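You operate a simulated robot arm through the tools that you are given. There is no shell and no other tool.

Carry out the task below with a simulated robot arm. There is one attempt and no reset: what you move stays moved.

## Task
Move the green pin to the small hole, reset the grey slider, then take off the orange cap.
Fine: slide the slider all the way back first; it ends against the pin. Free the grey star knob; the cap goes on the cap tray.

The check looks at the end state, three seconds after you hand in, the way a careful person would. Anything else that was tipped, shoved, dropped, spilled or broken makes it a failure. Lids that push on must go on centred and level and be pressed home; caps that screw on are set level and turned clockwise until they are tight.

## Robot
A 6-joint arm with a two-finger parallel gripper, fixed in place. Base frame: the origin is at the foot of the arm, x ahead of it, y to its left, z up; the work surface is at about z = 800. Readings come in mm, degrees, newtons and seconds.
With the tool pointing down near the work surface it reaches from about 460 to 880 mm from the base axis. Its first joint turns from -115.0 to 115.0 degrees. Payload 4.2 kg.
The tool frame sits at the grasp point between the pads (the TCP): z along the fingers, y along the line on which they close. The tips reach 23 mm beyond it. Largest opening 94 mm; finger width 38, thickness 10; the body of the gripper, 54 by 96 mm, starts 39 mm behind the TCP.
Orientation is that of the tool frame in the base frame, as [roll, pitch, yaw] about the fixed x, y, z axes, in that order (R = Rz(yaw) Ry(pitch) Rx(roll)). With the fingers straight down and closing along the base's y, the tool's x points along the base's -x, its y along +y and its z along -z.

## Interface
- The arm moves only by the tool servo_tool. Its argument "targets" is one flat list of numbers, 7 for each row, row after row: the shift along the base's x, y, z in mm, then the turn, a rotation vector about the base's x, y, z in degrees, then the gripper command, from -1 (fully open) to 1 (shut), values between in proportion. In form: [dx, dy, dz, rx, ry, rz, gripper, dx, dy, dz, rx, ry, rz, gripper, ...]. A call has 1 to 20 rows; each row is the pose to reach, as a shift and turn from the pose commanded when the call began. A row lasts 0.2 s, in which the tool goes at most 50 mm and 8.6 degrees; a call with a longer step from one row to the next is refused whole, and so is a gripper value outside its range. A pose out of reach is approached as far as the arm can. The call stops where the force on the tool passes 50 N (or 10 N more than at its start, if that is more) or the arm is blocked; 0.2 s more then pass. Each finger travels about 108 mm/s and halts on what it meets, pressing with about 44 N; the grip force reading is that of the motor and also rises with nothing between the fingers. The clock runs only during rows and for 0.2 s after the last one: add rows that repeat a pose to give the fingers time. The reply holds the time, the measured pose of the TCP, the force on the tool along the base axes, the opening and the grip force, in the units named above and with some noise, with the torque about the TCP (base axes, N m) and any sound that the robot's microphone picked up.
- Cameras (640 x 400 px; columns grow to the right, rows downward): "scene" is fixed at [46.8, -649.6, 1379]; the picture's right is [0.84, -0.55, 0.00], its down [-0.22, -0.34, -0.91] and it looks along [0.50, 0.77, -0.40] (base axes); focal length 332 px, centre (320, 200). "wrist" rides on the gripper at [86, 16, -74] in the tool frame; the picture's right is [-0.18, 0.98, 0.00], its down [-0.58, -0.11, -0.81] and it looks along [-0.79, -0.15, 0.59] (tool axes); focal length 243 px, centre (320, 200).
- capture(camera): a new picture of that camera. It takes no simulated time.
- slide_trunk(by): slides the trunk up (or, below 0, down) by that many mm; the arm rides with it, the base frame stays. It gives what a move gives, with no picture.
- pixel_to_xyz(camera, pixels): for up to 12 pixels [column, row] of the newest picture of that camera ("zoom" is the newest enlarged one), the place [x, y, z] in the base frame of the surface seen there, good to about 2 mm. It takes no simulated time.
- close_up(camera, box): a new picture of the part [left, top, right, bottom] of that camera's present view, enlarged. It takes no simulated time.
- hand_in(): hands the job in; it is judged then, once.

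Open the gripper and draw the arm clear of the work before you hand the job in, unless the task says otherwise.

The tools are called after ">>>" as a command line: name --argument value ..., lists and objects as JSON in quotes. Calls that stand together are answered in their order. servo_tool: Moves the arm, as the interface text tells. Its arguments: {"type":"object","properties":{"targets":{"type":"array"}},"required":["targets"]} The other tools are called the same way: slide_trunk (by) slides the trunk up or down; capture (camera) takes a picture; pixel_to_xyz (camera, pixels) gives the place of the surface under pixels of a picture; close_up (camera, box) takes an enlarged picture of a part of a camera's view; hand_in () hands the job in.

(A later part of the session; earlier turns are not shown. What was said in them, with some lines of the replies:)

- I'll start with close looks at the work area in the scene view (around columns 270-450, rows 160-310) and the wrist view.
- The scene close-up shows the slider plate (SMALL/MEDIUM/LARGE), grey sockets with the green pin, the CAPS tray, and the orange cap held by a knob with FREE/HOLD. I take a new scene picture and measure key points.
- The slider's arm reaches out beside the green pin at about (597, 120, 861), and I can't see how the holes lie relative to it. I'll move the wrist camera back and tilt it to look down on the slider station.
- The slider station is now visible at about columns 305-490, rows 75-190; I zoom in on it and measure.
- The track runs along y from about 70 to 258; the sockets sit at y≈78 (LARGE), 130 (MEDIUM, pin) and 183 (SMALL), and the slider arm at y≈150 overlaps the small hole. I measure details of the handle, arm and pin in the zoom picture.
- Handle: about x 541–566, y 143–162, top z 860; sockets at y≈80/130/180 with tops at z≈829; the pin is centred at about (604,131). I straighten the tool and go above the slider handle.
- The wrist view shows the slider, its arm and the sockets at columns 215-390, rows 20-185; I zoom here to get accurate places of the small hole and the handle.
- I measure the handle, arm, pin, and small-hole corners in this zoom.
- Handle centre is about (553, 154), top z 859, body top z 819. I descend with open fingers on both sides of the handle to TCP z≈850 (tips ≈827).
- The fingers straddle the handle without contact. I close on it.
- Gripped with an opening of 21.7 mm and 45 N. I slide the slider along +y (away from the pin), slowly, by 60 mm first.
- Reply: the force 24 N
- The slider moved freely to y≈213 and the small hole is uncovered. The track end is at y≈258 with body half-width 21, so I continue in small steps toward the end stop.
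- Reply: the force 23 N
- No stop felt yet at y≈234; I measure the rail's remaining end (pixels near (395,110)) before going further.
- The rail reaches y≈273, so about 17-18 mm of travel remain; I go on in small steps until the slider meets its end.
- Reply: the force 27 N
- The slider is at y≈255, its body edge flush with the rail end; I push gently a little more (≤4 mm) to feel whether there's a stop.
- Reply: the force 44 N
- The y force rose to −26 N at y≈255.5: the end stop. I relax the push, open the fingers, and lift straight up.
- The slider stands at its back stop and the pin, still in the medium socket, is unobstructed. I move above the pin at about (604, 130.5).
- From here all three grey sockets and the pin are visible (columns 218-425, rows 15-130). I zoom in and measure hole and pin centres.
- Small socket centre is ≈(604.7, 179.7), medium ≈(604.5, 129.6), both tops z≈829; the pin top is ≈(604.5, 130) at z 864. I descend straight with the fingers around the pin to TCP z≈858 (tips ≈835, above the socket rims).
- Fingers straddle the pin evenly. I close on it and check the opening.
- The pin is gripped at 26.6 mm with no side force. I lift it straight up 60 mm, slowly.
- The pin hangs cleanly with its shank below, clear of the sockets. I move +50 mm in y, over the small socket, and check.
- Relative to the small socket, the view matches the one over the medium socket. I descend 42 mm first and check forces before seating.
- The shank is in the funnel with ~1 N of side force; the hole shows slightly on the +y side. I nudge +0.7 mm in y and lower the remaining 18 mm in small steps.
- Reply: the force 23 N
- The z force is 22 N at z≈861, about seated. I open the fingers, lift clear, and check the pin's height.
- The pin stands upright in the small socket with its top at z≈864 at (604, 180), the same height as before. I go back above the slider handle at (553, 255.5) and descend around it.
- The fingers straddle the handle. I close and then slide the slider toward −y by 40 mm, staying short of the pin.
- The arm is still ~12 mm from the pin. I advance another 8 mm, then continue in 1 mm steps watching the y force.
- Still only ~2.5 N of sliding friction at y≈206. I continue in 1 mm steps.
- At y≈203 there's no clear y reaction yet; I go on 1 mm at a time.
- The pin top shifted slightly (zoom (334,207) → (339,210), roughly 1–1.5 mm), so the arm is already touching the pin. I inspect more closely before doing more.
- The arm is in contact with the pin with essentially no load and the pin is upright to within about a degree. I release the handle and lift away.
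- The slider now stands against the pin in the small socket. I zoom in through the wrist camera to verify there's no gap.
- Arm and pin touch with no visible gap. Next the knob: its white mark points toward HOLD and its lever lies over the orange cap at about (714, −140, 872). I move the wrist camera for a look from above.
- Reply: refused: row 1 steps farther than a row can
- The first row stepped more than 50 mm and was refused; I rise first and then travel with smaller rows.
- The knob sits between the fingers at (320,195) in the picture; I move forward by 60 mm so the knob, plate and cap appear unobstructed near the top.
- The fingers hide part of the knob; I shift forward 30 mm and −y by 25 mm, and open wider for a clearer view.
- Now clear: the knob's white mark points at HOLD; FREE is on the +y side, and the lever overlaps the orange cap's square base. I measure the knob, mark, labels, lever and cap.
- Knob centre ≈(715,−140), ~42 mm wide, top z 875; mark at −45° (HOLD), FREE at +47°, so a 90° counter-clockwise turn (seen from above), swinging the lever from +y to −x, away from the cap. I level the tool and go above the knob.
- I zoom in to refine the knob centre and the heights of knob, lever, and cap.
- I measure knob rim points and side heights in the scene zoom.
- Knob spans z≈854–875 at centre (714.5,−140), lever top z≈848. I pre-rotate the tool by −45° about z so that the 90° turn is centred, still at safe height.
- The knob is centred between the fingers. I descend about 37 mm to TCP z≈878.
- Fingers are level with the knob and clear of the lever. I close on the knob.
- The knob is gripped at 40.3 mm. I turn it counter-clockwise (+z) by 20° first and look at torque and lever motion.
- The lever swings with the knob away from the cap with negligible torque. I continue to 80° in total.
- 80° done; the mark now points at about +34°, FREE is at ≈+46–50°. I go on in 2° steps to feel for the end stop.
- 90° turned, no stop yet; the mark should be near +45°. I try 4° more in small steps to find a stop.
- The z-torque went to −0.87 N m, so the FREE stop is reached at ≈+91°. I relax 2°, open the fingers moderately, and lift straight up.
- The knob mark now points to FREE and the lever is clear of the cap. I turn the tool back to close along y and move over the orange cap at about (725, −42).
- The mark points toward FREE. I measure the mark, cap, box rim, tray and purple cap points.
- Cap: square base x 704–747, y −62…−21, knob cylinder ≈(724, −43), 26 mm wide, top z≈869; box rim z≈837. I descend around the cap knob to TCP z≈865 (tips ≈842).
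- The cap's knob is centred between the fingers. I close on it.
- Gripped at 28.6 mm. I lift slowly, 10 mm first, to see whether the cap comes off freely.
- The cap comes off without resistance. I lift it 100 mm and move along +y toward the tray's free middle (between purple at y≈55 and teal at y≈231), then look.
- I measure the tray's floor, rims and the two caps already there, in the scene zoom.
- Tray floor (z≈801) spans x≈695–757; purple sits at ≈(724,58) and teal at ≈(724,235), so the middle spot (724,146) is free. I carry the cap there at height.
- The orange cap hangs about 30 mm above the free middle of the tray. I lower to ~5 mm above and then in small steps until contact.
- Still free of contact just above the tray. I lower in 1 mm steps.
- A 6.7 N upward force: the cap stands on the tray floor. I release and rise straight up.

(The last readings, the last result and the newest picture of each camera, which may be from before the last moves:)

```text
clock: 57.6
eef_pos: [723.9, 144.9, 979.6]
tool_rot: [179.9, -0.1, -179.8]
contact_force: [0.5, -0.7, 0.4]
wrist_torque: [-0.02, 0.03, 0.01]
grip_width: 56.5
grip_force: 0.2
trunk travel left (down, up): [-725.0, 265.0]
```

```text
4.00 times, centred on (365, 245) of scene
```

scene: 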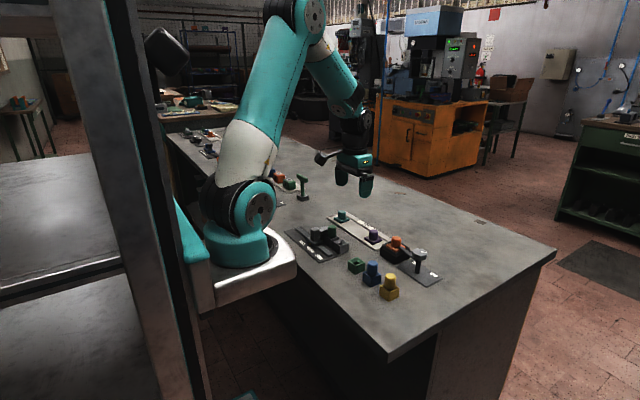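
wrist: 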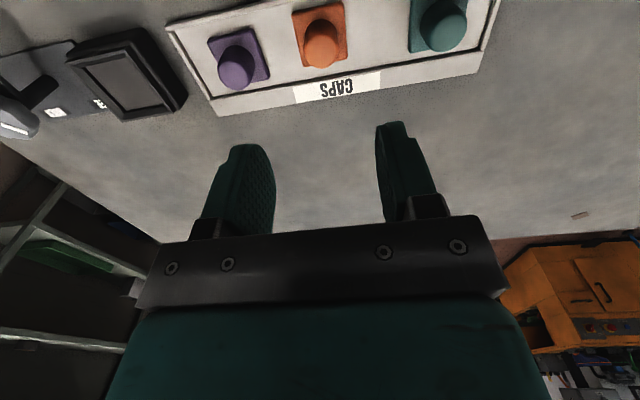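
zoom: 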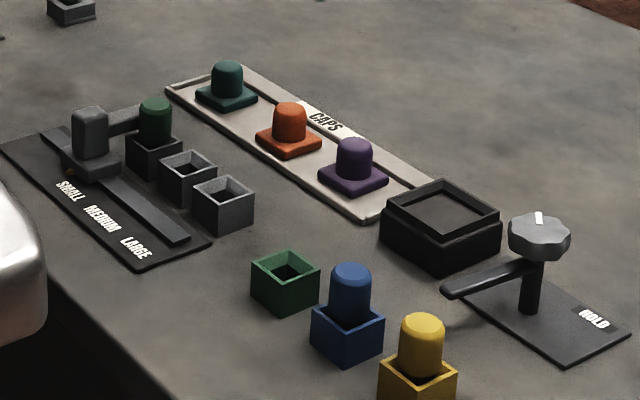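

All three jobs appear done: orange cap on the tray, mark at FREE, slider against the pin. I draw the arm back and up to a clear pose and make a final check.

>>> servo_tool --targets '[0, 0, 45, 0, 0, 0, -0.5, -20, -15, 80, 0, 0, 0, -0.8, -45, -35, 100, 0, 0, 0, -1, -70, -55, 100, 0, 0, 0, -1, -90, -75, 100, 0, 0, 0, -1, -90, -75, 100, 0, 0, 0, -1]'

>>> capture --camera "wrist"

>>> close_up --camera "scene" --box '[285, 205, 357, 250]'

>>> close_up --camera "scene" --box '[330, 200, 440, 275]'

```text
clock: 59.0
eef_pos: [635.1, 69.5, 1076.6]
tool_rot: [-179.9, 0.0, -179.8]
contact_force: [0.2, 0.1, 0.6]
wrist_torque: [0.0, 0.0, -0.01]
grip_width: 94.1
grip_force: 0.1
trunk travel left (down, up): [-725.0, 265.0]
```

```text
taken
```

wrist: 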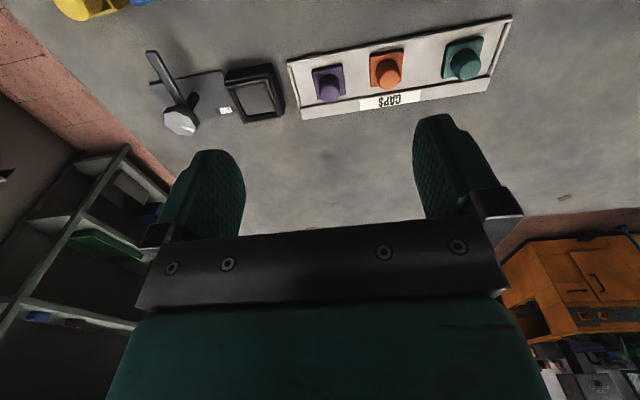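

```text
8.89 times, centred on (321, 228) of scene
```

zoom: 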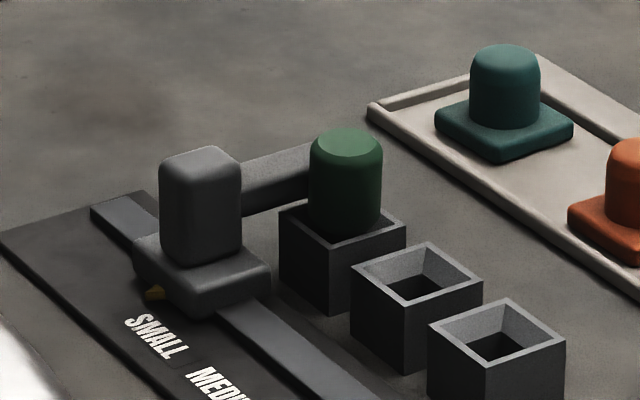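

```text
5.33 times, centred on (385, 238) of scene
```

zoom: 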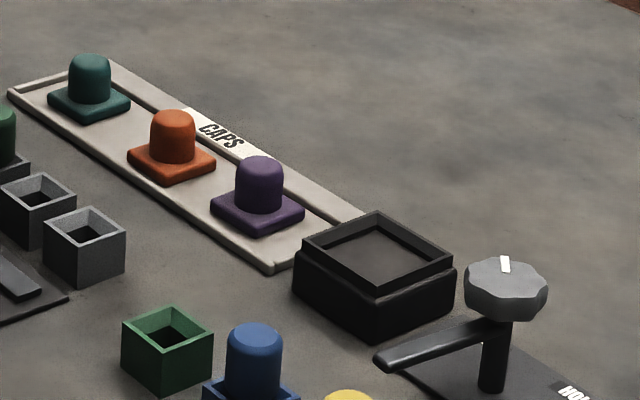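

The final pictures show the pin in the small socket with the slider's arm touching it, the knob at FREE, and the orange cap level on the tray between teal and purple. Nothing else has moved and the arm is clear with the gripper open, so I hand in.

>>> hand_in

```text
The job is handed in.
```

The job is handed in; I haven't had a verdict back from the check. Here is how each part ended:

- **Green pin:** it moved from the medium hole to the small hole and sits at its original height. It leans about 1–2° because the slider pushed it slightly in its loose hole.
- **Grey slider:** I slid it all the way back to its end stop first. After the pin was in the small hole, I brought it forward until its arm touched the pin.
- **Grey star knob:** I turned it about 90° from HOLD to FREE until it reached its stop, and the lever now points away from the orange cap's box.
- **Orange cap:** it lifted off without resistance and stands level on the cap tray, between the purple and teal caps.

In the last pictures nothing else had moved or tipped. The arm is drawn clear with the gripper open.
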